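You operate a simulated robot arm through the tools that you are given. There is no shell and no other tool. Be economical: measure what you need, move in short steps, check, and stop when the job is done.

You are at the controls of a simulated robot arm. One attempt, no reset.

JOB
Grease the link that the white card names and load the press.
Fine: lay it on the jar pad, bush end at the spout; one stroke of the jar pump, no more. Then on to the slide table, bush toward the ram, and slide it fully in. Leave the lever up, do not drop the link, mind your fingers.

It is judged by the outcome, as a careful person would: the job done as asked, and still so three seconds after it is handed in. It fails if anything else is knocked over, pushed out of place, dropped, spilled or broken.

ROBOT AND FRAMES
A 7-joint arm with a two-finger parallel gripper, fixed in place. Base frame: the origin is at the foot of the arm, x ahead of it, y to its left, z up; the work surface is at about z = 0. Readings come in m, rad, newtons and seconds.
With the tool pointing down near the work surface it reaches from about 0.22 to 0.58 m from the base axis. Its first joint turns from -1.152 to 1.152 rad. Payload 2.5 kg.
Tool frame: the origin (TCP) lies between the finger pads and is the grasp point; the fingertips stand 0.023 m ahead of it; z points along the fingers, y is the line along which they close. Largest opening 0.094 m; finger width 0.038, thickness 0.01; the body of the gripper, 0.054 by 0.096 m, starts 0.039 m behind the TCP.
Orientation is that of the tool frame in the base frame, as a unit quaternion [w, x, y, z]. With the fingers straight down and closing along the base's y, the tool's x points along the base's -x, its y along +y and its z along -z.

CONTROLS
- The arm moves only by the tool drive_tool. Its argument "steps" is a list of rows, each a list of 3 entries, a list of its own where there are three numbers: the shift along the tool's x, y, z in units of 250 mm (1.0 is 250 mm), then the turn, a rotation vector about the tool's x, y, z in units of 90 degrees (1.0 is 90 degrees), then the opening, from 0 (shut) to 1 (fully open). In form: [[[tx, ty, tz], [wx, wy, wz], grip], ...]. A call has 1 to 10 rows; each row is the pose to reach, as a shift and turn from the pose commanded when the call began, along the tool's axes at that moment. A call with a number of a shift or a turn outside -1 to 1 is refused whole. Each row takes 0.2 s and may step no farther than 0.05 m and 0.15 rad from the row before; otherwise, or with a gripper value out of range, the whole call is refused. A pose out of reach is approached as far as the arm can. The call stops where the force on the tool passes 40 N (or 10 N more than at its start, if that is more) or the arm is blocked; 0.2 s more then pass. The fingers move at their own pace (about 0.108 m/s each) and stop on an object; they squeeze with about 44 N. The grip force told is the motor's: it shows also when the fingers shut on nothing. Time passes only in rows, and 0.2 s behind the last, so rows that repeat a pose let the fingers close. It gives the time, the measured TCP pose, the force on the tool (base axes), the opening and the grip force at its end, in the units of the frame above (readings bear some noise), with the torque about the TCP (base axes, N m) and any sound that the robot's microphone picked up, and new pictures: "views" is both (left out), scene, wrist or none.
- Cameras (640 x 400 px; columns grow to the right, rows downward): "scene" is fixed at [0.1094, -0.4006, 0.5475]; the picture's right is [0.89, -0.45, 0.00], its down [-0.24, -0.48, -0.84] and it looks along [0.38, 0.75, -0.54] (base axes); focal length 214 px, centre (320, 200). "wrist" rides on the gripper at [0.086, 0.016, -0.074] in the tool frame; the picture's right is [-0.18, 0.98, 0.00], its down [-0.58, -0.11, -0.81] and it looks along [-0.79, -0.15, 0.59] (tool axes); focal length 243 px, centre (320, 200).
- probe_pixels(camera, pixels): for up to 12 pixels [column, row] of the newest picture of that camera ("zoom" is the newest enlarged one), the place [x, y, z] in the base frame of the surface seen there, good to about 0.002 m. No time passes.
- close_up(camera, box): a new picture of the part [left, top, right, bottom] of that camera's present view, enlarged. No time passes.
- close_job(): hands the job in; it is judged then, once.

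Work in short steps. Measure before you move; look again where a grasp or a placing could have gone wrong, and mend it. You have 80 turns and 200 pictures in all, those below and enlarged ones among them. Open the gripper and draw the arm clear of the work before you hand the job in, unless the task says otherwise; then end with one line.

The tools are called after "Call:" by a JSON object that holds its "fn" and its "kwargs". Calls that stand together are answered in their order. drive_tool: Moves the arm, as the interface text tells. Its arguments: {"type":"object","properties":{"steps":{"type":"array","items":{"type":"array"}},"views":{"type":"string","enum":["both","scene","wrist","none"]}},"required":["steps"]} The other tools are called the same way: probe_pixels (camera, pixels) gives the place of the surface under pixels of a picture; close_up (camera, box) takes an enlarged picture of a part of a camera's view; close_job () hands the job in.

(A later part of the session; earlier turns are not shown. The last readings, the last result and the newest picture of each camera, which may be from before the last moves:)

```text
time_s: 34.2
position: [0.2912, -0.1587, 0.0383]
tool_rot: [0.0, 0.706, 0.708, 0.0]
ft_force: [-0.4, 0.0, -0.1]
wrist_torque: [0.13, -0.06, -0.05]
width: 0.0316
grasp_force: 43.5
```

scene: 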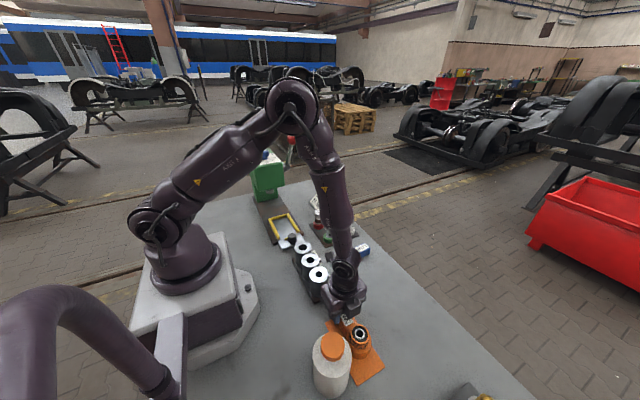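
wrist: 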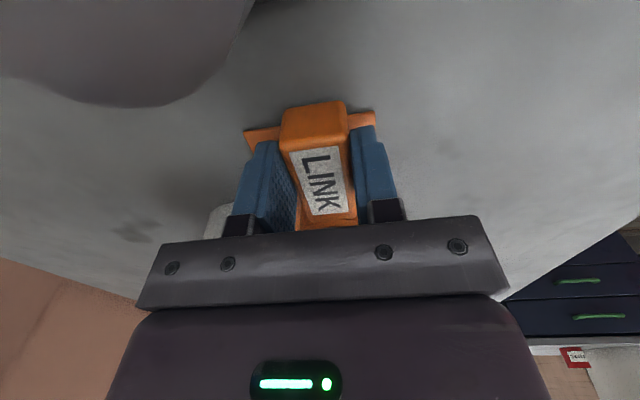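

Gripped. I lift 3 mm, move the bush in to the spout (to ~0.276,-0.251), and set it down.

Call:
{"fn": "drive_tool", "kwargs": {"steps": [[[0, 0, -0.012], [0, 0, 0], 0.2], [[-0.02, 0, -0.012], [0, 0, 0], 0.2], [[-0.05, 0, -0.012], [0, 0, 0], 0.2], [[-0.082, 0, -0.012], [0, 0, 0], 0.2], [[-0.082, -0.02, -0.012], [0, 0, 0], 0.2], [[-0.082, -0.04, -0.012], [0, 0, 0], 0.2], [[-0.082, -0.055, -0.012], [0, 0, 0], 0.2], [[-0.082, -0.063, -0.012], [0, 0, 0], 0.2], [[-0.082, -0.063, -0.006], [0, 0, 0], 0.2]]}}

Call:
{"fn": "close_up", "kwargs": {"camera": "scene", "box": [290, 290, 410, 400]}}

```text
time_s: 36.2
position: [0.2767, -0.1796, 0.0407]
tool_rot: [0.0, 0.707, 0.707, 0.0]
ft_force: [-0.4, 0.5, -5.6]
wrist_torque: [0.3, -0.03, 0.01]
width: 0.0318
grasp_force: 43.6
```

scene: 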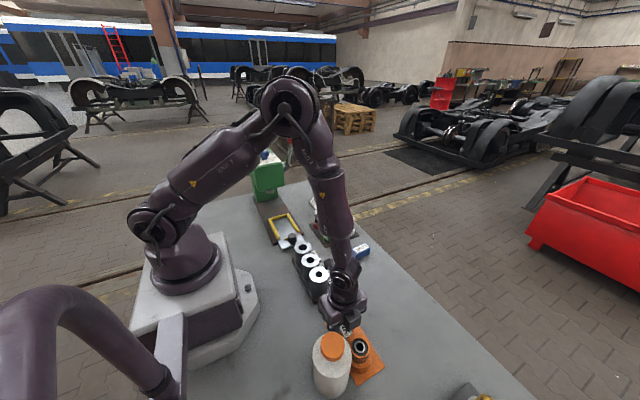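
wrist: 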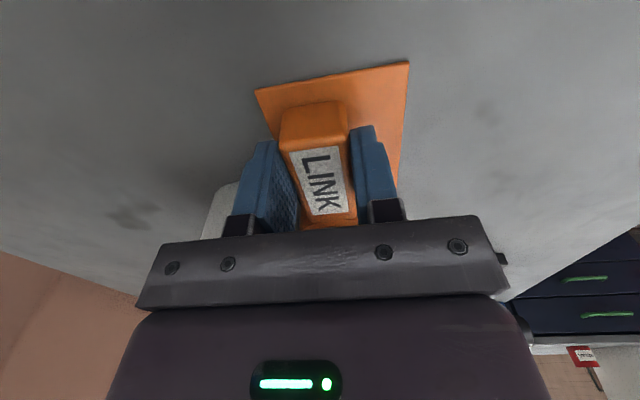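

```text
3.64 times, centred on (350, 345) of scene
```

zoom: 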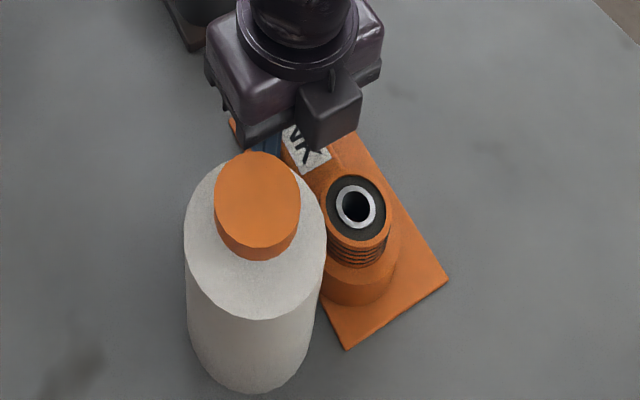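

In position beside the spout, jar untouched. I lower the last millimetres.

Call:
{"fn": "drive_tool", "kwargs": {"steps": [[[0, 0, 0.003], [0, 0, 0], 0.2], [[0, 0, 0.006], [0, 0, 0], 0.2], [[0, 0, 0.006], [0, 0, 0], 0.2]], "views": "none"}}

```text
time_s: 37.0
position: [0.2764, -0.1792, 0.0388]
tool_rot: [0.0, 0.707, 0.707, 0.001]
ft_force: [0.9, 0.0, -6.0]
wrist_torque: [0.29, 0.0, 0.03]
width: 0.0317
grasp_force: 43.9
```

Call:
{"fn": "drive_tool", "kwargs": {"steps": [[[0, 0, 0.002], [0, 0, 0], 0.2], [[0, 0, 0.004], [0, 0, 0], 0.2], [[0, 0, 0.004], [0, 0, 0], 0.2]], "views": "none"}}

```text
time_s: 37.8
position: [0.2758, -0.1795, 0.038]
tool_rot: [0.0, 0.707, 0.707, 0.001]
ft_force: [-3.6, 6.2, 22.5]
wrist_torque: [-0.56, 0.31, -0.18]
width: 0.0315
grasp_force: 43.6
```

Down on the pad. I ease, open and rise, staying in this column.

Call:
{"fn": "drive_tool", "kwargs": {"steps": [[[0, 0, -0.003], [0, 0, 0], 0.2], [[0, 0, -0.003], [0, 0, 0], 0.5], [[0, 0, -0.003], [0, 0, 0], 0.55], [[0, 0, -0.06], [0, 0, 0], 0.55], [[0, 0, -0.2], [0, 0, 0], 0.55], [[0, 0, -0.35], [0, 0, 0], 0.55], [[0, 0, -0.5], [0, 0, 0], 0.55], [[0, 0, -0.65], [0, 0, 0], 0.55], [[0, 0, -0.8], [0, 0, 0], 0.55], [[0, 0, -0.85], [0, 0, 0], 0.55]]}}

Call:
{"fn": "close_up", "kwargs": {"camera": "wrist", "box": [220, 0, 400, 140]}}

```text
time_s: 40.0
position: [0.2751, -0.179, 0.2507]
tool_rot: [0.0, 0.707, 0.707, 0.0]
ft_force: [-0.1, -0.2, -0.1]
wrist_torque: [-0.02, 0.0, -0.01]
width: 0.0517
grasp_force: 0.1
```

scene: 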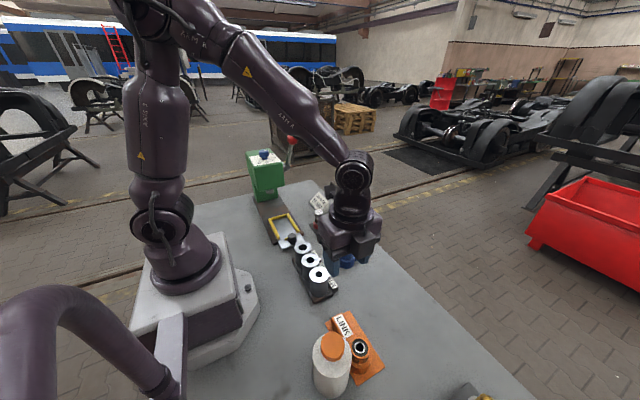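
wrist: 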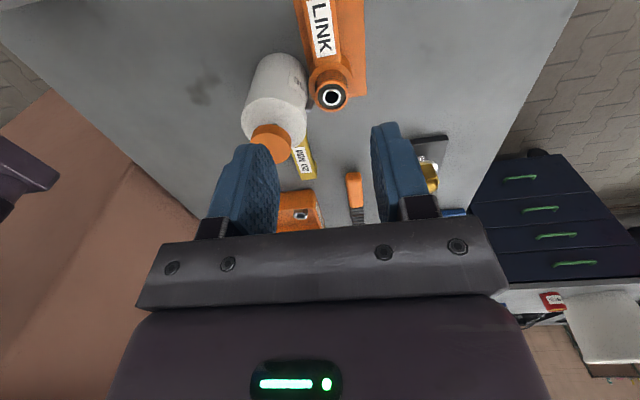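

```text
2.86 times, centred on (310, 70) of wrist
```

zoom: 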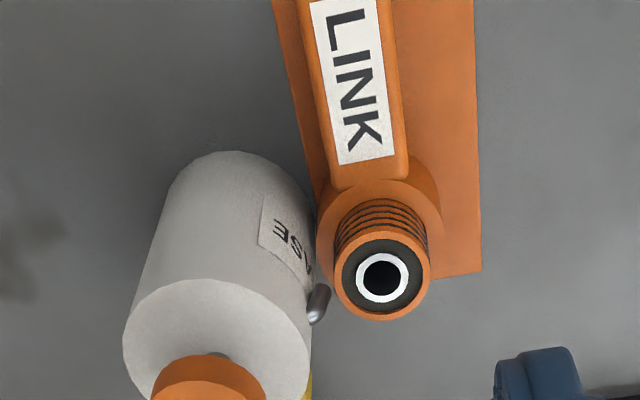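

The bush sits at the spout with a small gap to the jar. I measure the cap and boss before pumping.

Call:
{"fn": "probe_pixels", "kwargs": {"camera": "wrist", "pixels": [[330, 85], [320, 97], [343, 97], [331, 109], [252, 138], [270, 142], [265, 128], [312, 104]]}}

Call:
{"fn": "probe_pixels", "kwargs": {"camera": "scene", "pixels": [[333, 334], [333, 358], [321, 345], [344, 345], [332, 346], [332, 362]]}}

```text
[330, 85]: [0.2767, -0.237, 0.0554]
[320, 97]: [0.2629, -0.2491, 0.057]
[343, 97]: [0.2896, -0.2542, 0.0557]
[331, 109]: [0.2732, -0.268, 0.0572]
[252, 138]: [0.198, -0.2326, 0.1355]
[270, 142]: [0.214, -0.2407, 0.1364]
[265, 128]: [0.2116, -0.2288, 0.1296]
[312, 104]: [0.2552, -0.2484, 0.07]
```

```text
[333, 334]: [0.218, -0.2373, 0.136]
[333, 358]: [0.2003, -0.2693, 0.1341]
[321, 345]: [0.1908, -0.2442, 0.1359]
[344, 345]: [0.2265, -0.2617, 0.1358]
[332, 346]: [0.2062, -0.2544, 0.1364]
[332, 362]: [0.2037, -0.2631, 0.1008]
```

Cap centre ≈(0.209,-0.252), top 0.136. With fingers shut I move above the cap, tips at ≈0.15.

Call:
{"fn": "drive_tool", "kwargs": {"steps": [[[-0.06, -0.05, 0], [0, 0, 0], 0], [[-0.12, -0.1, 0], [0, 0, 0], 0], [[-0.18, -0.16, 0], [0, 0, 0], 0], [[-0.24, -0.21, 0], [0, 0, 0], 0], [[-0.29, -0.264, 0], [0, 0, 0], 0], [[-0.29, -0.264, 0.15], [0, 0, 0], 0], [[-0.29, -0.264, 0.3], [0, 0, 0], 0], [[-0.29, -0.264, 0.3], [0, 0, 0], 0]]}}

Call:
{"fn": "close_up", "kwargs": {"camera": "scene", "box": [270, 260, 410, 400]}}

```text
time_s: 41.8
position: [0.2081, -0.2523, 0.1737]
tool_rot: [0.001, 0.707, 0.707, 0.0]
ft_force: [0.5, 0.7, -0.1]
wrist_torque: [0.01, -0.02, 0.0]
width: 0.0
grasp_force: 42.9
```

scene: 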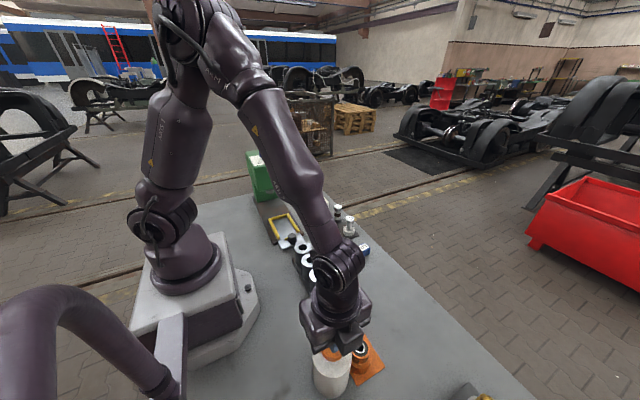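
wrist: 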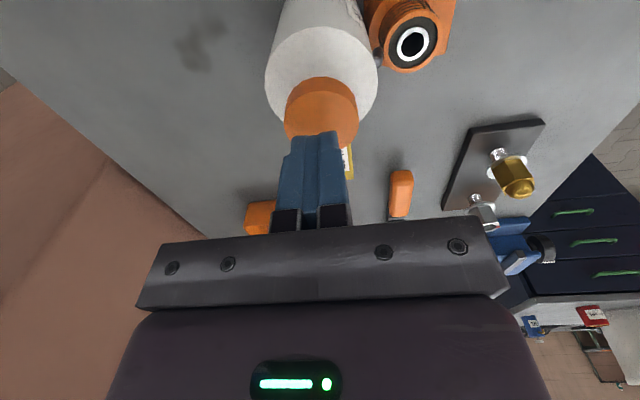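

```text
2.86 times, centred on (340, 330) of scene
```

zoom: 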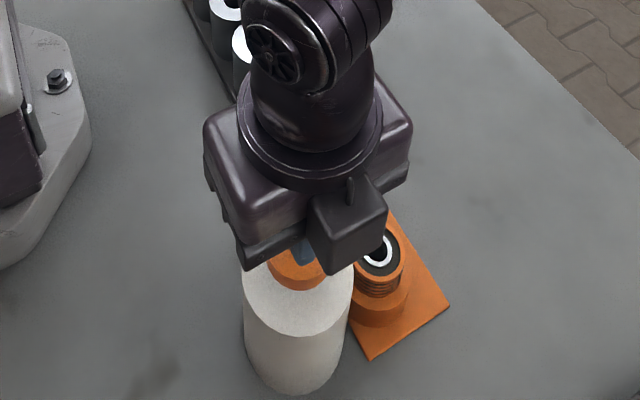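

Tips are centred over the cap. I press in one steady stroke, stopping on force or sound.

Call:
{"fn": "drive_tool", "kwargs": {"steps": [[[0, 0, 0.03], [0, 0, 0], 0], [[0, 0, 0.05], [0, 0, 0], 0], [[0, 0, 0.062], [0, 0, 0], 0], [[0, 0, 0.074], [0, 0, 0], 0], [[0, 0, 0.086], [0, 0, 0], 0], [[0, 0, 0.098], [0, 0, 0], 0]], "views": "scene"}}

```text
time_s: 43.2
position: [0.211, -0.2519, 0.1503]
tool_rot: [0.0, 0.707, 0.707, 0.0]
ft_force: [-0.3, -1.7, 2.0]
wrist_torque: [0.0, -0.02, 0.0]
width: 0.0
grasp_force: 42.6
```

scene: 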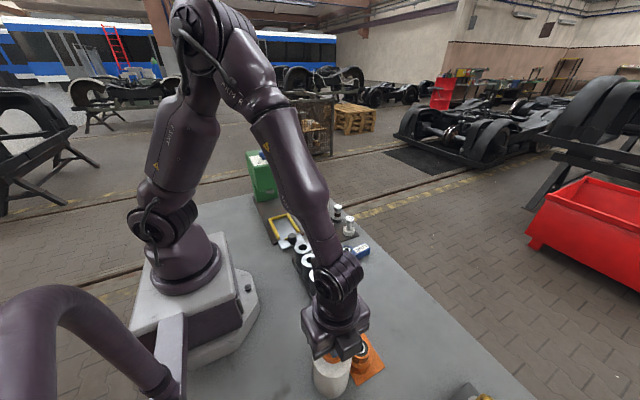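

Tips at 0.127: the cap is moving down at about 2 N, no sound yet. I keep going down the same stroke.

Call:
{"fn": "drive_tool", "kwargs": {"steps": [[[0, 0, 0.01], [0, 0, 0], 0], [[0, 0, 0.02], [0, 0, 0], 0], [[0, 0, 0.03], [0, 0, 0], 0]], "views": "wrist"}}

```text
time_s: 44.0
position: [0.2099, -0.2514, 0.1426]
tool_rot: [0.0, 0.707, 0.707, -0.001]
ft_force: [2.2, 0.6, 6.0]
wrist_torque: [-0.08, -0.09, 0.04]
width: 0.0002
grasp_force: 42.6
```

wrist: 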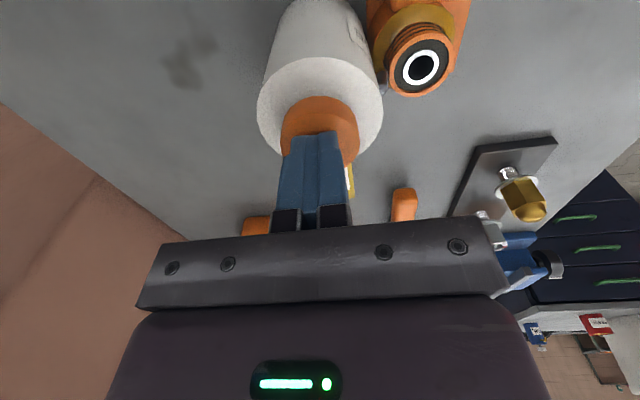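

The link's shoulder near (405,25) looks yellowish now — I check closely before releasing.

Call:
{"fn": "close_up", "kwargs": {"camera": "wrist", "box": [240, 0, 480, 150]}}

```text
2.67 times, centred on (360, 75) of wrist
```

zoom: 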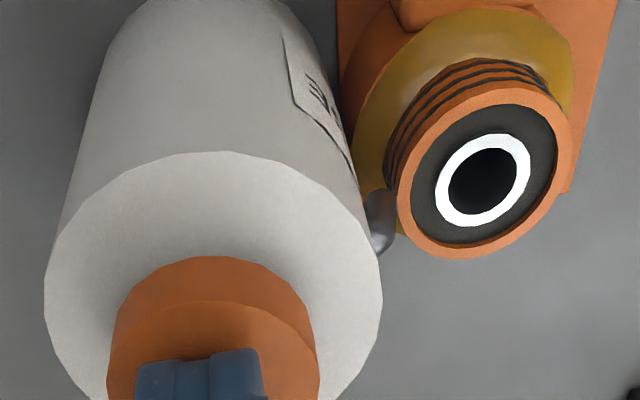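

A grease film covers the link's shoulder round the bush: the stroke delivered. I rise straight up to end it.

Call:
{"fn": "drive_tool", "kwargs": {"steps": [[[0, 0, -0.03], [0, 0, 0], 0], [[0, 0, -0.07], [0, 0, 0], 0], [[0, 0, -0.12], [0, 0, 0], 0], [[0, 0, -0.22], [0, 0, 0], 0], [[0, 0, -0.35], [0, 0, 0], 0], [[0, 0, -0.45], [0, 0, 0], 0]]}}

Call:
{"fn": "close_up", "kwargs": {"camera": "wrist", "box": [240, 0, 440, 150]}}

```text
time_s: 45.4
position: [0.2093, -0.2508, 0.2555]
tool_rot: [-0.001, 0.706, 0.708, -0.001]
ft_force: [1.1, -0.4, 0.3]
wrist_torque: [-0.02, 0.03, 0.0]
width: 0.0
grasp_force: 42.8
```

scene: 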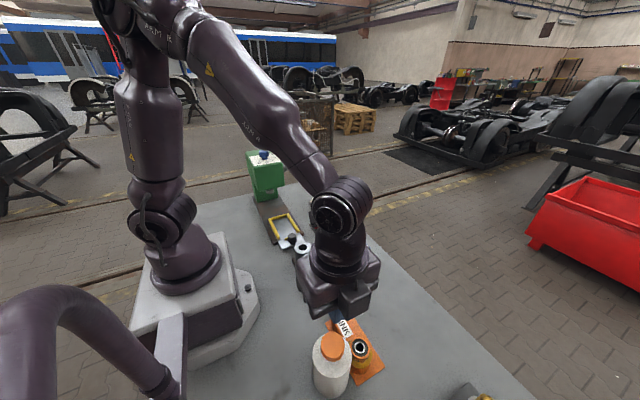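
wrist: 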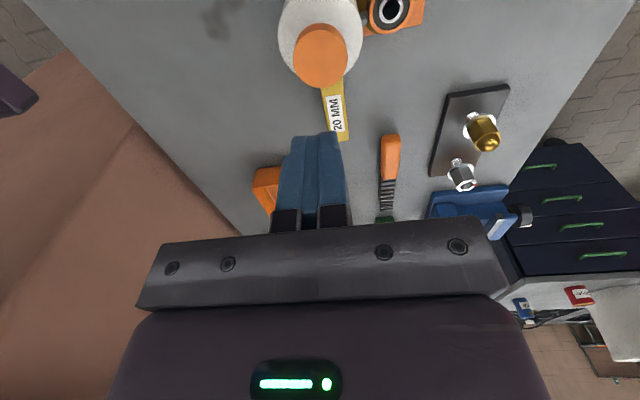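

```text
2.67 times, centred on (340, 75) of wrist
```

zoom: 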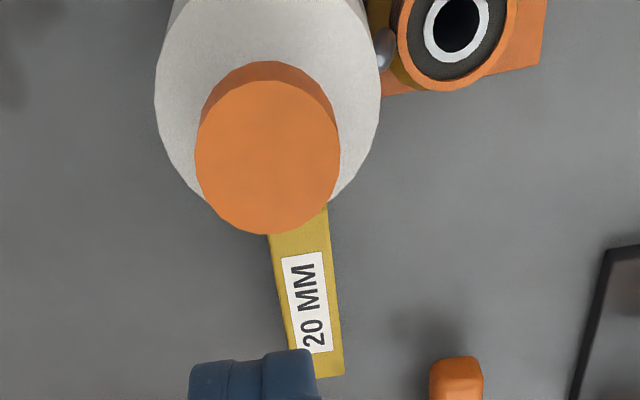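

Cap is back up. I return to above the arm and open the fingers.

Call:
{"fn": "drive_tool", "kwargs": {"steps": [[[0.06, 0.05, 0], [0, 0, 0], 0.3], [[0.12, 0.11, 0], [0, 0, 0], 0.58], [[0.18, 0.17, 0], [0, 0, 0], 0.58], [[0.24, 0.22, 0], [0, 0, 0], 0.58], [[0.287, 0.266, 0], [0, 0, 0], 0.58], [[0.287, 0.266, 0.15], [0, 0, 0], 0.58], [[0.287, 0.266, 0.3], [0, 0, 0], 0.58], [[0.287, 0.266, 0.45], [0, 0, 0], 0.58], [[0.287, 0.266, 0.6], [0, 0, 0], 0.58], [[0.287, 0.266, 0.68], [0, 0, 0], 0.58]]}}

Call:
{"fn": "close_up", "kwargs": {"camera": "wrist", "box": [200, 20, 420, 240]}}

```text
time_s: 47.6
position: [0.277, -0.1789, 0.0872]
tool_rot: [0.0, 0.707, 0.707, 0.0]
ft_force: [-0.7, 0.2, 0.6]
wrist_torque: [0.01, -0.01, -0.01]
width: 0.0543
grasp_force: 0.1
```

scene: 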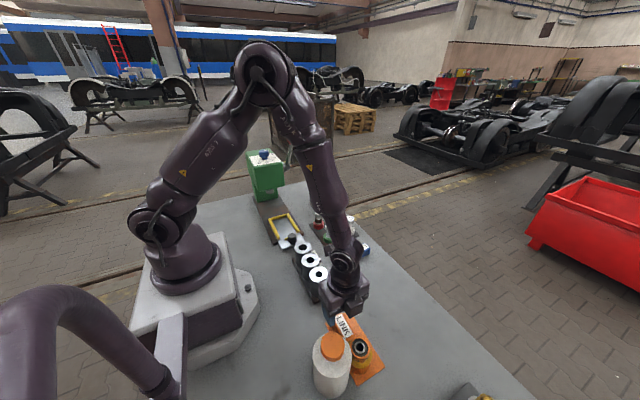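
wrist: 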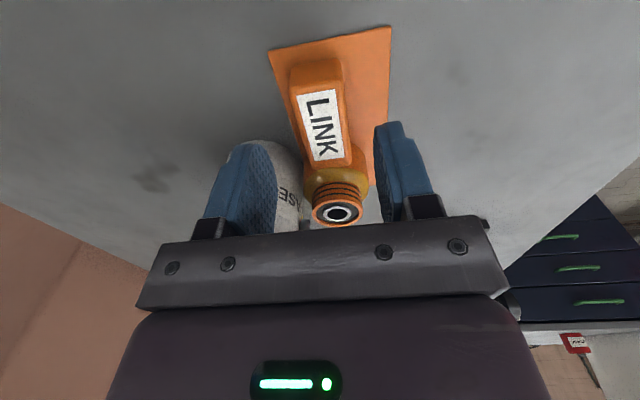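

```text
1.82 times, centred on (310, 130) of wrist
```

zoom: 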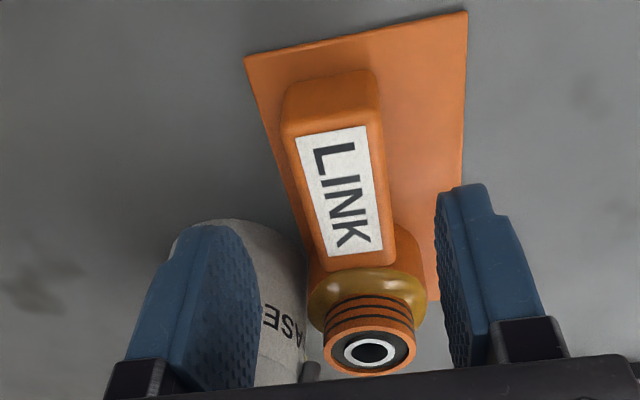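

Link greased and unmoved. I descend, close, lift 2 mm, draw it +x clear of the spout, then raise it.

Call:
{"fn": "drive_tool", "kwargs": {"steps": [[[0, 0, 0.1], [0, 0, 0], 0.58], [[0, 0, 0.195], [0, 0, 0], 0.58], [[0, 0, 0.195], [0, 0, 0], 0.58], [[0, 0, 0.195], [0, 0, 0], 0.2], [[0, 0, 0.195], [0, 0, 0], 0.2], [[0, 0, 0.195], [0, 0, 0], 0.2], [[0, 0, 0.185], [0, 0, 0], 0.2], [[0, 0.03, 0.185], [0, 0, 0], 0.2], [[0, 0.08, 0.182], [0, 0, 0], 0.2], [[0, 0.1, 0.1], [0, 0, 0], 0.2]]}}

```text
time_s: 49.8
position: [0.3026, -0.1803, 0.0615]
tool_rot: [0.0, 0.707, 0.707, 0.0]
ft_force: [-0.3, 0.1, -5.4]
wrist_torque: [0.31, 0.02, 0.03]
width: 0.0317
grasp_force: 44.5
```

scene: 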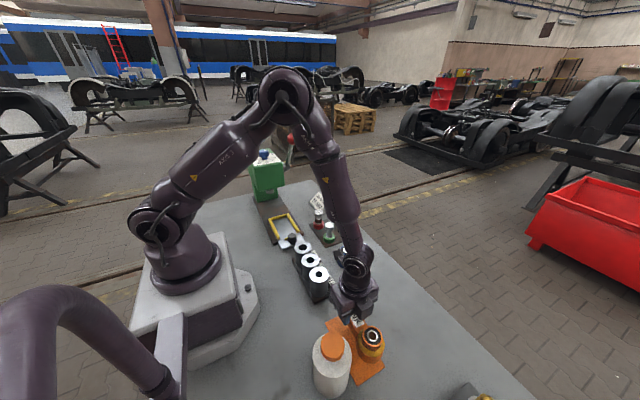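
wrist: 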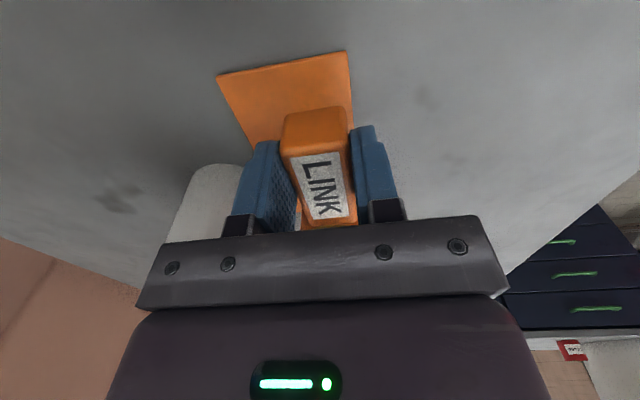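

Free of the spout and held level. I raise it and begin turning it.

Call:
{"fn": "drive_tool", "kwargs": {"steps": [[[0, 0.02, -0.15], [0, 0, 0], 0.2], [[0, 0.04, -0.3], [0, 0, 0], 0.2], [[0, 0.06, -0.45], [0, 0, 0], 0.2], [[0, 0.08, -0.6], [0, 0, 0], 0.2], [[0.03, 0.1, -0.7], [0, 0, -0.09], 0.2], [[0.06, 0.12, -0.8], [0, 0, -0.18], 0.2], [[0.1, 0.12, -0.8], [0, 0, -0.27], 0.2], [[0.14, 0.12, -0.8], [0, 0, -0.36], 0.2], [[0.18, 0.12, -0.8], [0, 0, -0.45], 0.2], [[0.22, 0.12, -0.8], [0, 0, -0.54], 0.2]], "views": "none"}}

```text
time_s: 52.0
position: [0.3316, -0.1255, 0.2611]
tool_rot: [0.001, 0.352, 0.936, 0.0]
ft_force: [-0.8, -0.1, -5.4]
wrist_torque: [0.19, 0.22, -0.01]
width: 0.0318
grasp_force: 44.2
```

Call:
{"fn": "drive_tool", "kwargs": {"steps": [[[0.078, 0.065, 0], [0, 0, -0.09], 0.2], [[0.156, 0.13, 0], [0, 0, -0.18], 0.2], [[0.234, 0.194, 0], [0, 0, -0.27], 0.2], [[0.312, 0.258, 0], [0, 0, -0.36], 0.2], [[0.39, 0.323, 0], [0, 0, -0.45], 0.2], [[0.468, 0.388, 0], [0, 0, -0.54], 0.2], [[0.546, 0.452, 0], [0, 0, -0.63], 0.2], [[0.624, 0.517, 0], [0, 0, -0.72], 0.2], [[0.702, 0.581, 0], [0, 0, -0.81], 0.2], [[0.78, 0.646, 0], [0, 0, -0.9], 0.2]], "views": "none"}}

```text
time_s: 54.2
position: [0.2917, 0.1245, 0.2597]
tool_rot: [-0.001, -0.339, 0.941, 0.0]
ft_force: [0.3, -0.4, -5.0]
wrist_torque: [-0.16, 0.23, -0.01]
width: 0.0315
grasp_force: 44.2
```

Call:
{"fn": "drive_tool", "kwargs": {"steps": [[[-0.02, 0.04, 0], [0, 0, -0.08], 0.2], [[-0.03, 0.08, 0], [0, 0, -0.16], 0.2], [[-0.04, 0.12, 0], [0, 0, -0.24], 0.2], [[-0.05, 0.16, 0], [0, 0, -0.32], 0.2], [[-0.06, 0.19, 0.1], [0, 0, -0.4], 0.2], [[-0.07, 0.21, 0.2], [0, 0, -0.48], 0.2], [[-0.081, 0.236, 0.3], [0, 0, -0.56], 0.2], [[-0.081, 0.236, 0.4], [0, 0, -0.56], 0.2], [[-0.081, 0.236, 0.48], [0, 0, -0.56], 0.2], [[-0.081, 0.236, 0.48], [0, 0, -0.56], 0.2]]}}

Call:
{"fn": "close_up", "kwargs": {"camera": "scene", "box": [230, 140, 350, 260]}}

```text
time_s: 56.4
position: [0.271, 0.1846, 0.1418]
tool_rot: [0.001, 0.708, -0.707, 0.001]
ft_force: [0.2, 1.2, -6.0]
wrist_torque: [-0.26, -0.04, -0.03]
width: 0.0317
grasp_force: 44.0
```

scene: 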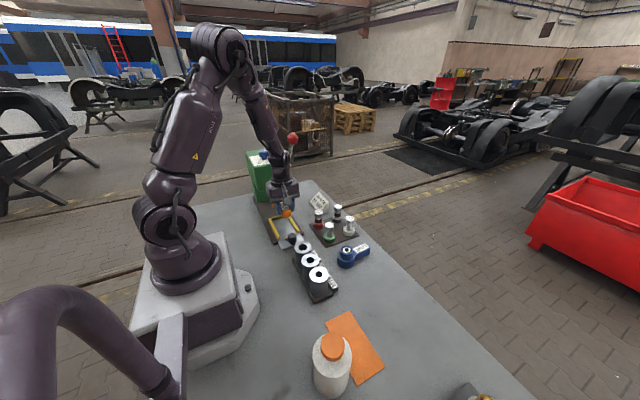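
wrist: 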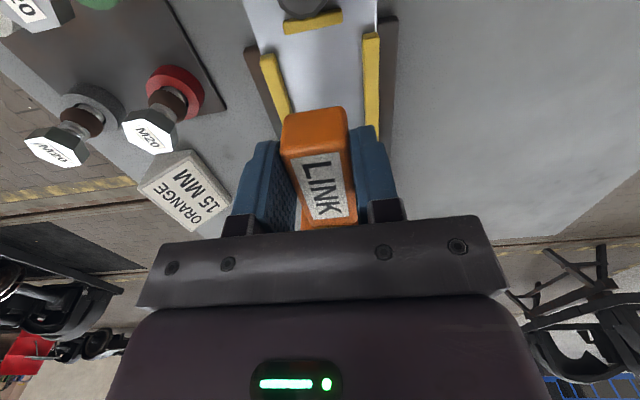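

```text
3.33 times, centred on (290, 200) of scene
```

zoom: 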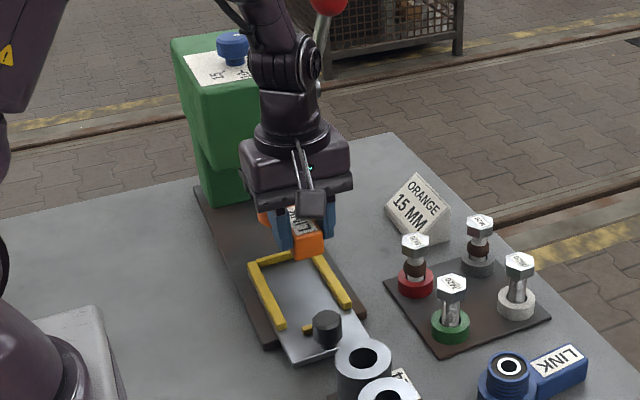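

The link hangs over the nest, bush toward the ram. I check its placement against rails and stop.

Call:
{"fn": "probe_pixels", "kwargs": {"camera": "wrist", "pixels": [[315, 111], [315, 130], [288, 125], [344, 120], [295, 30], [335, 18], [262, 60], [381, 45], [284, 112], [368, 60], [288, 80], [315, 28]]}}

```text
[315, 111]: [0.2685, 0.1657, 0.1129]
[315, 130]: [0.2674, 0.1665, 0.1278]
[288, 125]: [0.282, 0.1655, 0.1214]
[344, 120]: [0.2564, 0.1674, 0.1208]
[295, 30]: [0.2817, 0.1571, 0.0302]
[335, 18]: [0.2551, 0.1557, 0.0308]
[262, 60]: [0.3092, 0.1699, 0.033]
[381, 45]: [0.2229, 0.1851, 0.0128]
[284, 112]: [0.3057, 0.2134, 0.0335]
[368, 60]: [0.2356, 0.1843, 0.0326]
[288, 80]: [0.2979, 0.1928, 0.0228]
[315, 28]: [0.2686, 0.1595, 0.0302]
```

Well centred (end at y≈0.166, stop face ≈0.162, x≈0.269). I lower into the nest.

Call:
{"fn": "drive_tool", "kwargs": {"steps": [[[0, 0.004, 0.1], [0, 0, 0], 0.2], [[0, 0.004, 0.2], [0, 0, 0], 0.2], [[0, 0.004, 0.27], [0, 0, 0], 0.2], [[0, 0.004, 0.31], [0, 0, 0], 0.2], [[0, 0.004, 0.325], [0, 0, 0], 0.2], [[0, 0.004, 0.325], [0, 0, 0], 0.2]]}}

Call:
{"fn": "close_up", "kwargs": {"camera": "scene", "box": [240, 160, 330, 260]}}

```text
time_s: 57.8
position: [0.2687, 0.1842, 0.06]
tool_rot: [0.0, -0.707, 0.707, 0.0]
ft_force: [0.1, -0.3, -5.5]
wrist_torque: [-0.32, 0.0, 0.01]
width: 0.0319
grasp_force: 44.1
```

scene: 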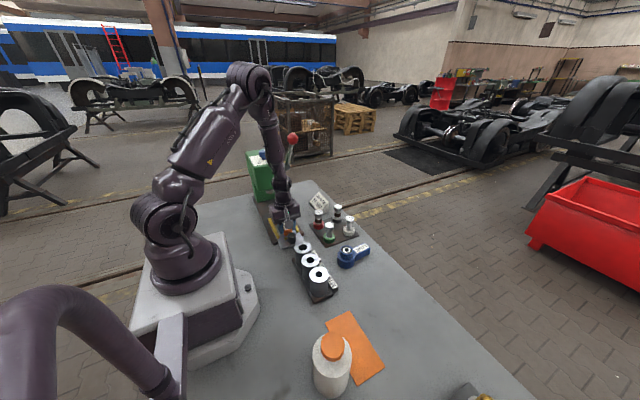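
wrist: 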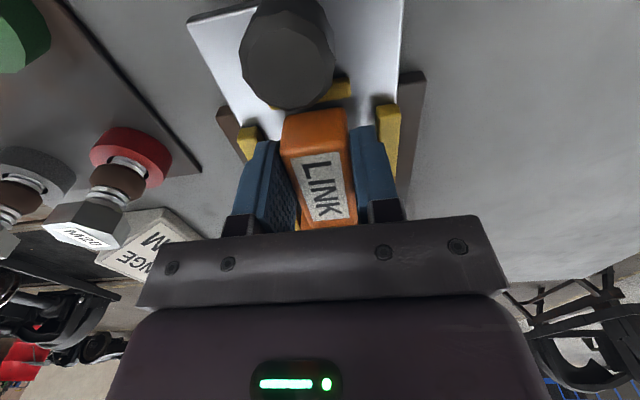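

```text
4.00 times, centred on (285, 210) of scene
```

zoom: 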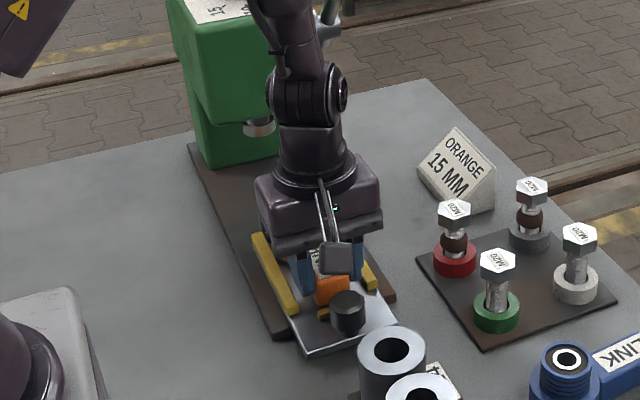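

Between the rails and not yet touching (−5.5 N). I lower in 1 mm steps.

Call:
{"fn": "drive_tool", "kwargs": {"steps": [[[0, 0, 0.004], [0, 0, 0], 0.2], [[0, 0, 0.008], [0, 0, 0], 0.2], [[0, 0, 0.008], [0, 0, 0], 0.2]], "views": "none"}}

```text
time_s: 58.6
position: [0.2694, 0.185, 0.0578]
tool_rot: [0.0, 0.708, -0.706, 0.0]
ft_force: [0.1, -0.7, -5.8]
wrist_torque: [-0.29, -0.01, 0.01]
width: 0.0319
grasp_force: 44.1
```

Call:
{"fn": "drive_tool", "kwargs": {"steps": [[[0, 0, 0.002], [0, 0, 0], 0.2], [[0, 0, 0.004], [0, 0, 0], 0.2], [[0, 0, 0.004], [0, 0, 0], 0.2]], "views": "none"}}

```text
time_s: 59.4
position: [0.2692, 0.1843, 0.057]
tool_rot: [0.0, -0.707, 0.707, 0.0]
ft_force: [-0.5, 0.5, -5.9]
wrist_torque: [-0.29, 0.0, 0.0]
width: 0.0318
grasp_force: 43.9
```

Call:
{"fn": "drive_tool", "kwargs": {"steps": [[[0, 0, 0.002], [0, 0, 0], 0.2], [[0, 0, 0.004], [0, 0, 0], 0.2], [[0, 0, 0.004], [0, 0, 0], 0.2]], "views": "wrist"}}

```text
time_s: 60.2
position: [0.2684, 0.1839, 0.056]
tool_rot: [0.001, 0.707, -0.707, 0.0]
ft_force: [0.2, 0.6, -5.4]
wrist_torque: [-0.29, -0.02, 0.01]
width: 0.0318
grasp_force: 44.5
```

wrist: 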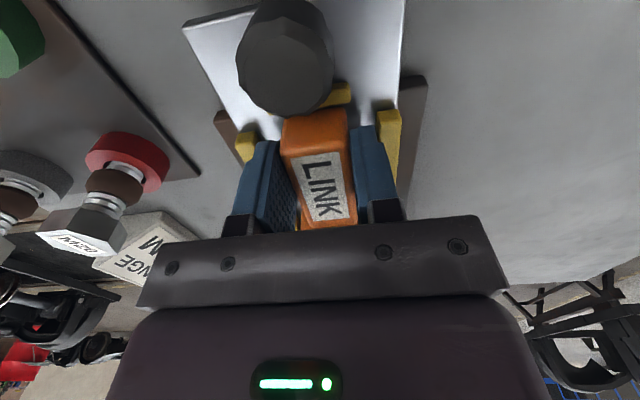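

Call:
{"fn": "drive_tool", "kwargs": {"steps": [[[0, 0, 0.002], [0, 0, 0], 0.2], [[0, 0, 0.004], [0, 0, 0], 0.2], [[0, 0, 0.004], [0, 0, 0], 0.2]], "views": "none"}}

```text
time_s: 61.0
position: [0.2693, 0.1852, 0.055]
tool_rot: [0.0, 0.708, -0.707, 0.0]
ft_force: [-6.4, -0.5, 12.7]
wrist_torque: [-0.58, 0.28, -0.06]
width: 0.0316
grasp_force: 44.2
```

Contact (+13 N). I open only slightly so as not to touch the rails, then rise.

Call:
{"fn": "drive_tool", "kwargs": {"steps": [[[0, 0, -0.002], [0, 0, 0], 0.2], [[0, 0, -0.002], [0, 0, 0], 0.39], [[0, 0, -0.002], [0, 0, 0], 0.39], [[0, 0, -0.03], [0, 0, 0], 0.39], [[0, 0, -0.08], [0, 0, 0], 0.39], [[0, 0, -0.2], [0, 0, 0], 0.5], [[0, 0, -0.35], [0, 0, 0], 0.5], [[0.1, 0, -0.5], [0, 0, 0], 0.5], [[0.25, 0, -0.6], [0, 0, 0], 0.5]]}}

Call:
{"fn": "close_up", "kwargs": {"camera": "wrist", "box": [230, 0, 410, 210]}}

```text
time_s: 63.0
position: [0.2698, 0.12, 0.2056]
tool_rot: [0.0, 0.707, -0.707, 0.001]
ft_force: [0.2, 0.2, 0.4]
wrist_torque: [0.01, 0.0, 0.0]
width: 0.0471
grasp_force: 0.0
```

scene: 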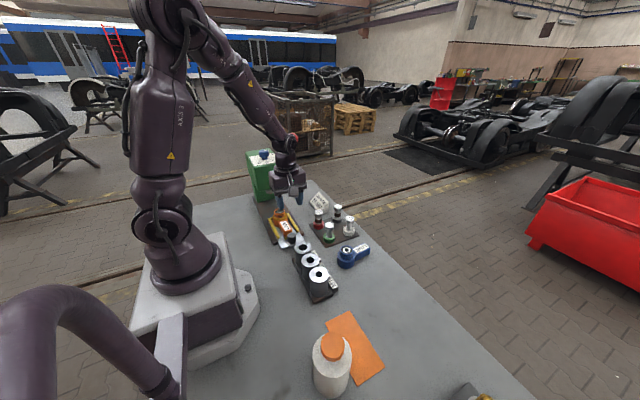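
wrist: 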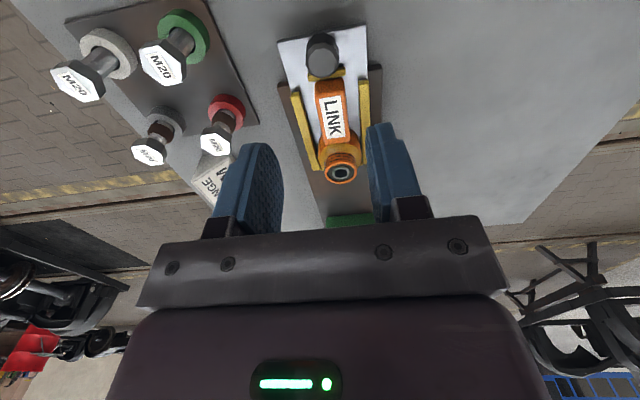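

```text
1.90 times, centred on (320, 105) of wrist
```

zoom: 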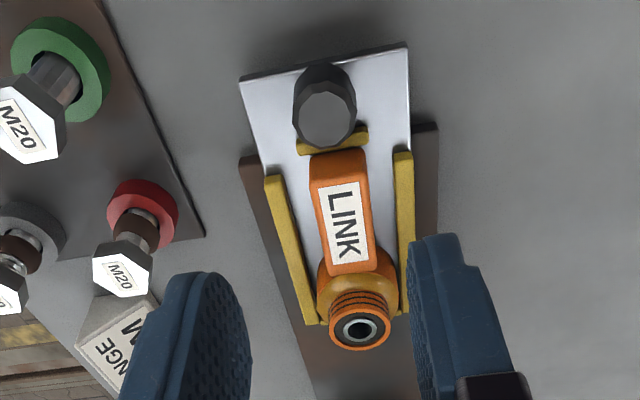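

The link lies in the nest, bush toward the ram. I check that it's flat and how far the ram is, before sliding.

Call:
{"fn": "probe_pixels", "kwargs": {"camera": "zoom", "pixels": [[338, 160], [325, 175], [355, 175], [345, 270], [360, 305], [335, 335], [385, 330], [325, 115], [340, 151], [330, 250], [322, 312], [405, 305]]}}

Call:
{"fn": "close_up", "kwargs": {"camera": "scene", "box": [240, 140, 320, 250]}}

Call:
{"fn": "probe_pixels", "kwargs": {"camera": "scene", "pixels": [[264, 192], [260, 193], [268, 190], [265, 185], [256, 175], [283, 172], [266, 155], [270, 194]]}}

```text
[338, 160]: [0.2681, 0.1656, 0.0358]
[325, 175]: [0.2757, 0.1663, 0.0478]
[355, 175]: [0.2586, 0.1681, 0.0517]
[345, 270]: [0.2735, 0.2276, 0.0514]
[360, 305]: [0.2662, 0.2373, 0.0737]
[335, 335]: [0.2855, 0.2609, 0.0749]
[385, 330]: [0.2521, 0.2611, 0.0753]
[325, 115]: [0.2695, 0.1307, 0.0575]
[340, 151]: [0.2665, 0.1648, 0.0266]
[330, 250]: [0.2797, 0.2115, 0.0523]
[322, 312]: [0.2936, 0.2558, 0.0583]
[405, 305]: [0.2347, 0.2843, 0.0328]
```

```text
3.64 times, centred on (280, 195) of scene
```

zoom: 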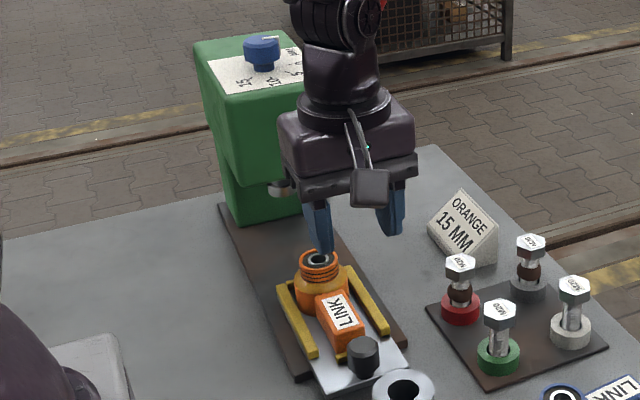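

```text
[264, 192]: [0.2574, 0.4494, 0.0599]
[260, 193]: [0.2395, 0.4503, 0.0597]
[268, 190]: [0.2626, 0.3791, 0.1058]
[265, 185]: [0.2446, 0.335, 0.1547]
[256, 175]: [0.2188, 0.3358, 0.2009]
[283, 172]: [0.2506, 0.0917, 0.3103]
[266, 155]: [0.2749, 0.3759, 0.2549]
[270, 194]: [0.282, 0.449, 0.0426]
```

Seated flat (arm top 0.0515, boss 0.075); ram tip is at (0.265,0.38,≈0.1), well above. I now come down around the knob at (0.2695,0.1305) and grip it.

Call:
{"fn": "drive_tool", "kwargs": {"steps": [[[-0.042, 0, 0.12], [0, 0, 0], 0.5], [[-0.042, 0, 0.27], [0, 0, 0], 0.5], [[-0.042, 0, 0.42], [0, 0, 0], 0.5], [[-0.042, 0, 0.53], [0, 0, 0], 0.5], [[-0.042, 0, 0.61], [0, 0, 0], 0.5], [[-0.042, 0, 0.61], [0, 0, 0], 0.5]]}}

Call:
{"fn": "close_up", "kwargs": {"camera": "scene", "box": [240, 160, 340, 270]}}

```text
time_s: 64.4
position: [0.2682, 0.1305, 0.0525]
tool_rot: [0.001, -0.707, 0.707, 0.0]
ft_force: [-1.2, -0.7, 0.8]
wrist_torque: [0.01, -0.01, 0.01]
width: 0.0471
grasp_force: 0.0
```

scene: 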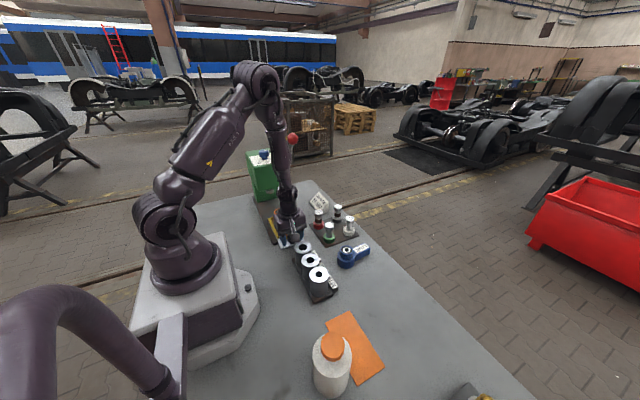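
wrist: 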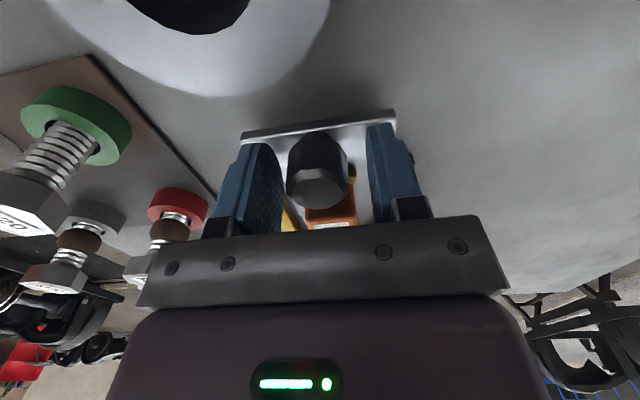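

```text
3.64 times, centred on (290, 215) of scene
```

zoom: 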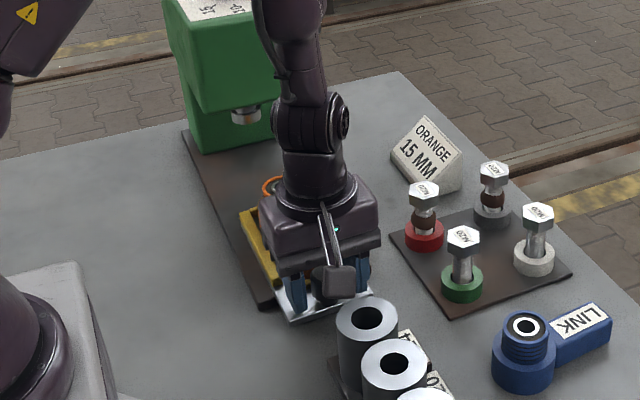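

The knob is between the fingers. I close and slide slowly toward the press (+y, tool −x).

Call:
{"fn": "drive_tool", "kwargs": {"steps": [[[0, 0, 0], [0, 0, 0], 0.2], [[0, 0, 0], [0, 0, 0], 0.2], [[0, 0, 0], [0, 0, 0], 0.2], [[-0.02, 0, 0], [0, 0, 0], 0.2], [[-0.05, 0, 0], [0, 0, 0], 0.2], [[-0.08, 0, 0], [0, 0, 0], 0.2]]}}

```text
time_s: 65.8
position: [0.2699, 0.1523, 0.053]
tool_rot: [-0.001, 0.707, -0.707, 0.001]
ft_force: [22.3, -1.0, -11.8]
wrist_torque: [0.22, 0.16, -0.3]
width: 0.029
grasp_force: 44.7
```

scene: 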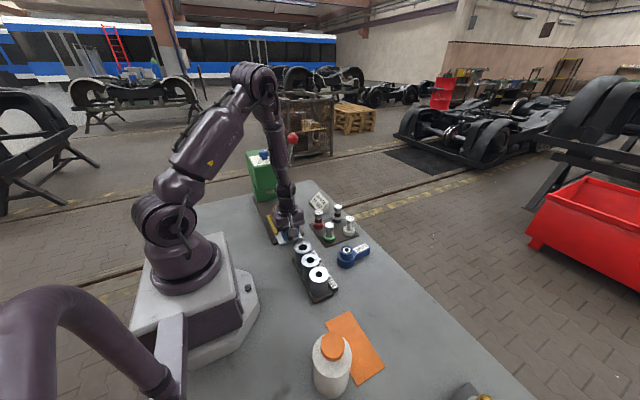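
wrist: 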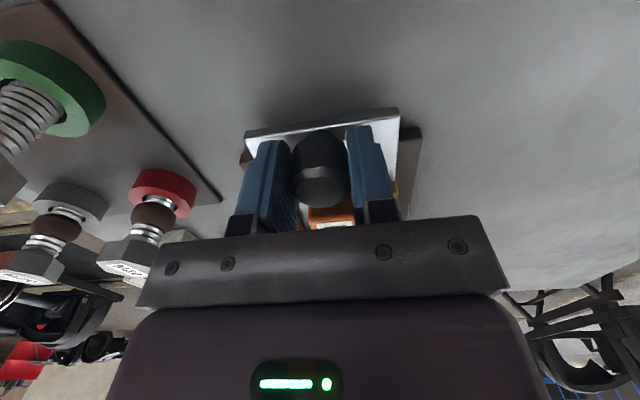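

It slides freely; there's 22 N sideways from a ~1 mm misalignment. I correct it and slide on.

Call:
{"fn": "drive_tool", "kwargs": {"steps": [[[0, -0.004, 0.002], [0, 0, 0], 0.2], [[-0.04, -0.005, 0.002], [0, 0, 0], 0.2], [[-0.08, -0.005, 0.002], [0, 0, 0], 0.2], [[-0.12, -0.005, 0.002], [0, 0, 0], 0.2], [[-0.16, -0.005, 0.002], [0, 0, 0], 0.2]]}}

```text
time_s: 67.0
position: [0.2707, 0.1927, 0.0542]
tool_rot: [-0.001, 0.708, -0.706, 0.0]
ft_force: [13.2, -1.7, 21.0]
wrist_torque: [0.1, 0.06, -0.1]
width: 0.0289
grasp_force: 45.2
```

scene: 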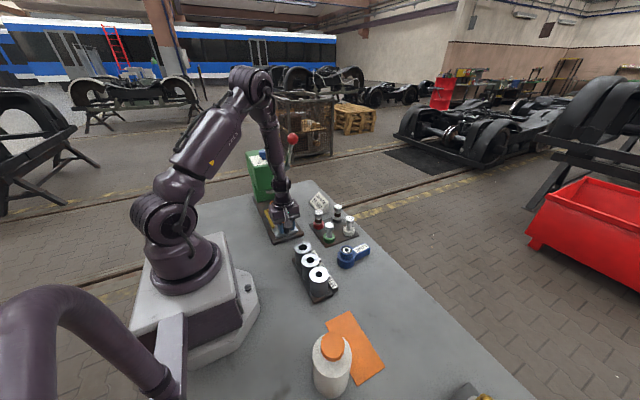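
wrist: 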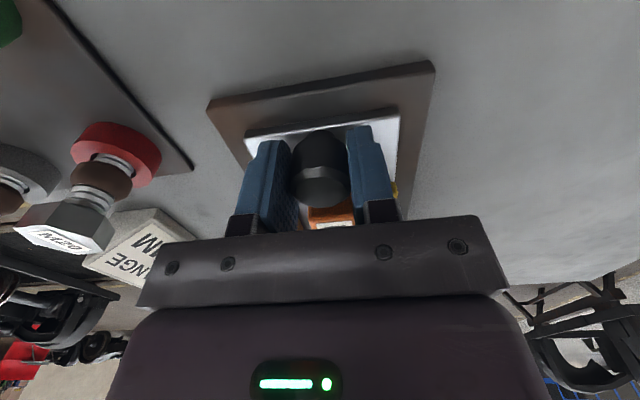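

Moving well (y 0.193). I trim z and x again and continue.

Call:
{"fn": "drive_tool", "kwargs": {"steps": [[[0, -0.003, -0.002], [0, 0, 0], 0.2], [[-0.04, -0.004, -0.002], [0, 0, 0], 0.2], [[-0.08, -0.004, -0.002], [0, 0, 0], 0.2], [[-0.12, -0.004, -0.002], [0, 0, 0], 0.2], [[-0.15, -0.004, -0.002], [0, 0, 0], 0.2]]}}

Call:
{"fn": "close_up", "kwargs": {"camera": "scene", "box": [230, 130, 330, 250]}}

```text
time_s: 68.2
position: [0.2703, 0.2286, 0.0524]
tool_rot: [0.001, 0.708, -0.707, 0.001]
ft_force: [0.4, -1.2, 12.1]
wrist_torque: [0.33, -0.43, -0.05]
width: 0.0291
grasp_force: 45.3
```

scene: 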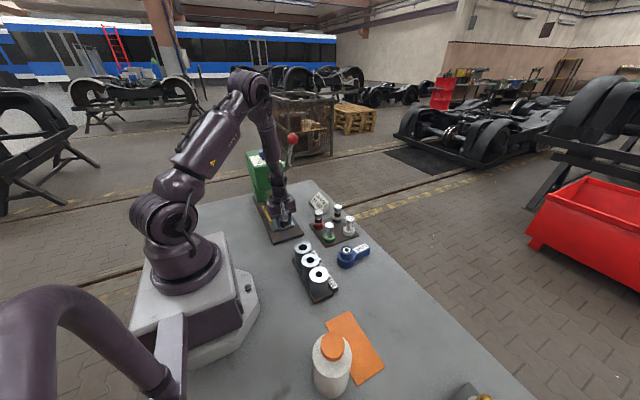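
wrist: 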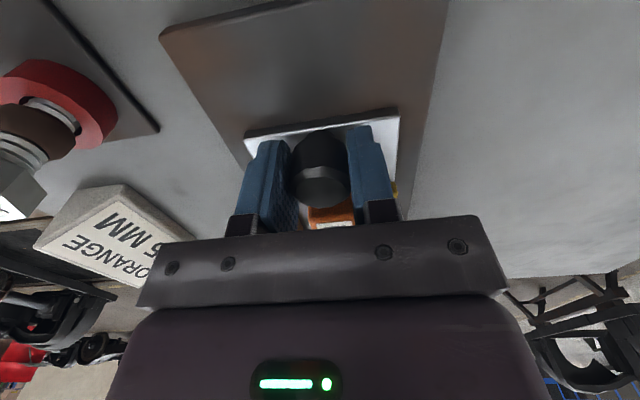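

```text
3.33 times, centred on (280, 190) of scene
```

zoom: 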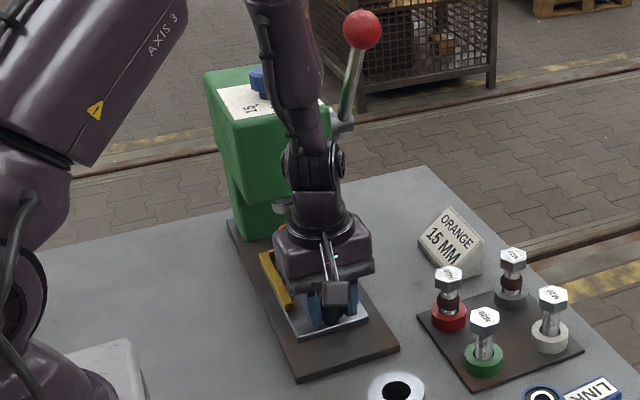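

Now y=0.229; target ≈0.2525 for the bush under the ram. I go on slowly, watching for the end stop.

Call:
{"fn": "drive_tool", "kwargs": {"steps": [[[-0.02, 0, -0.001], [0, 0, 0], 0.2], [[-0.04, 0, -0.001], [0, 0, 0], 0.2], [[-0.06, 0, -0.001], [0, 0, 0], 0.2], [[-0.08, 0, -0.001], [0, 0, 0], 0.2], [[-0.095, 0, -0.001], [0, 0, 0], 0.2]], "views": "scene"}}

Call:
{"fn": "close_up", "kwargs": {"camera": "scene", "box": [230, 130, 330, 250]}}

```text
time_s: 69.4
position: [0.2703, 0.2529, 0.0519]
tool_rot: [0.001, 0.708, -0.706, 0.0]
ft_force: [-7.2, 0.0, 16.2]
wrist_torque: [-0.72, 0.13, 0.12]
width: 0.0295
grasp_force: 45.1
```

scene: 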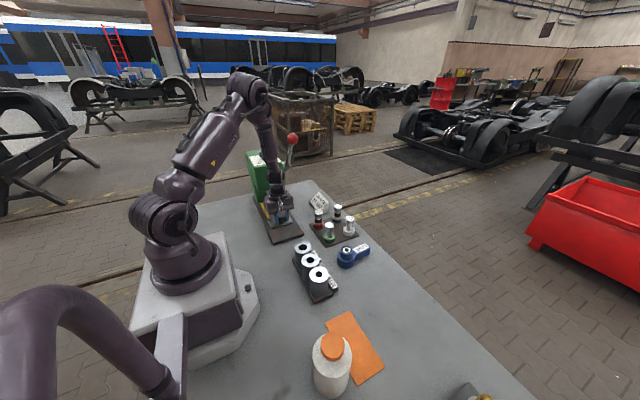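

```text
3.33 times, centred on (280, 190) of scene
```

zoom: 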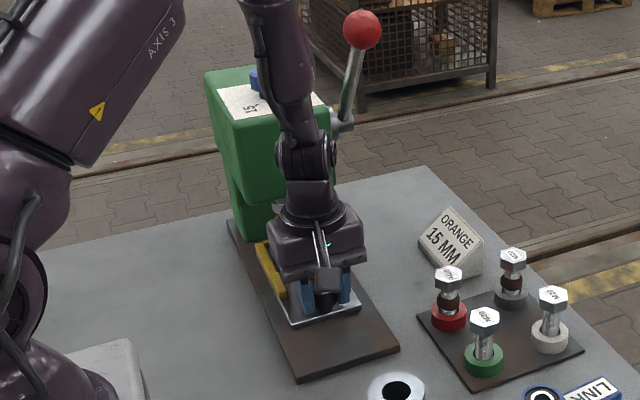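

No end stop felt yet. I push on in small steps.

Call:
{"fn": "drive_tool", "kwargs": {"steps": [[[-0.01, 0, -0.001], [0, 0, 0], 0.2], [[-0.02, 0, -0.001], [0, 0, 0], 0.2], [[-0.03, 0, -0.001], [0, 0, 0], 0.2]], "views": "none"}}

```text
time_s: 70.2
position: [0.2697, 0.2601, 0.0529]
tool_rot: [0.0, 0.707, -0.707, -0.001]
ft_force: [-10.6, 2.3, 10.2]
wrist_torque: [-1.1, -0.15, -0.08]
width: 0.0291
grasp_force: 45.3
```

Call:
{"fn": "drive_tool", "kwargs": {"steps": [[[-0.01, 0.001, 0], [0, 0, 0], 0.2], [[-0.02, 0.002, 0], [0, 0, 0], 0.2]], "views": "both"}}

Call:
{"fn": "close_up", "kwargs": {"camera": "wrist", "box": [200, 60, 460, 240]}}

```text
time_s: 70.8
position: [0.2696, 0.2635, 0.0524]
tool_rot: [-0.003, -0.706, 0.708, -0.002]
ft_force: [-12.3, -19.3, 17.9]
wrist_torque: [0.75, -0.24, 0.22]
width: 0.0295
grasp_force: 45.0
```

scene: 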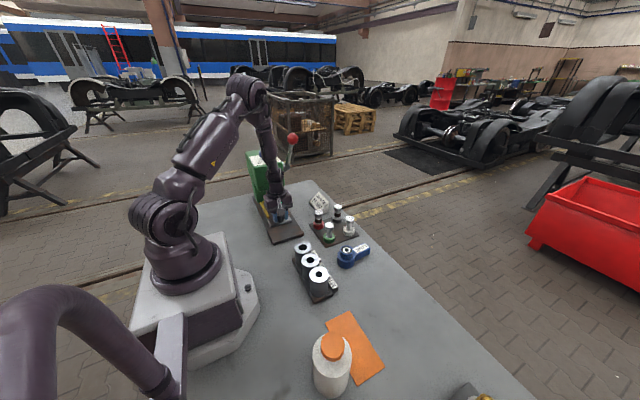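
wrist: 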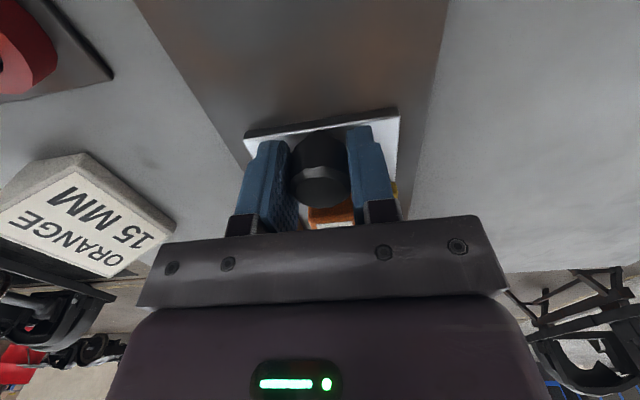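

```text
2.22 times, centred on (330, 150) of wrist
```

zoom: 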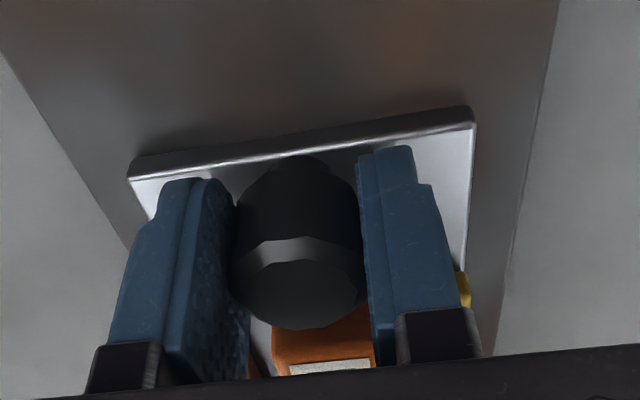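

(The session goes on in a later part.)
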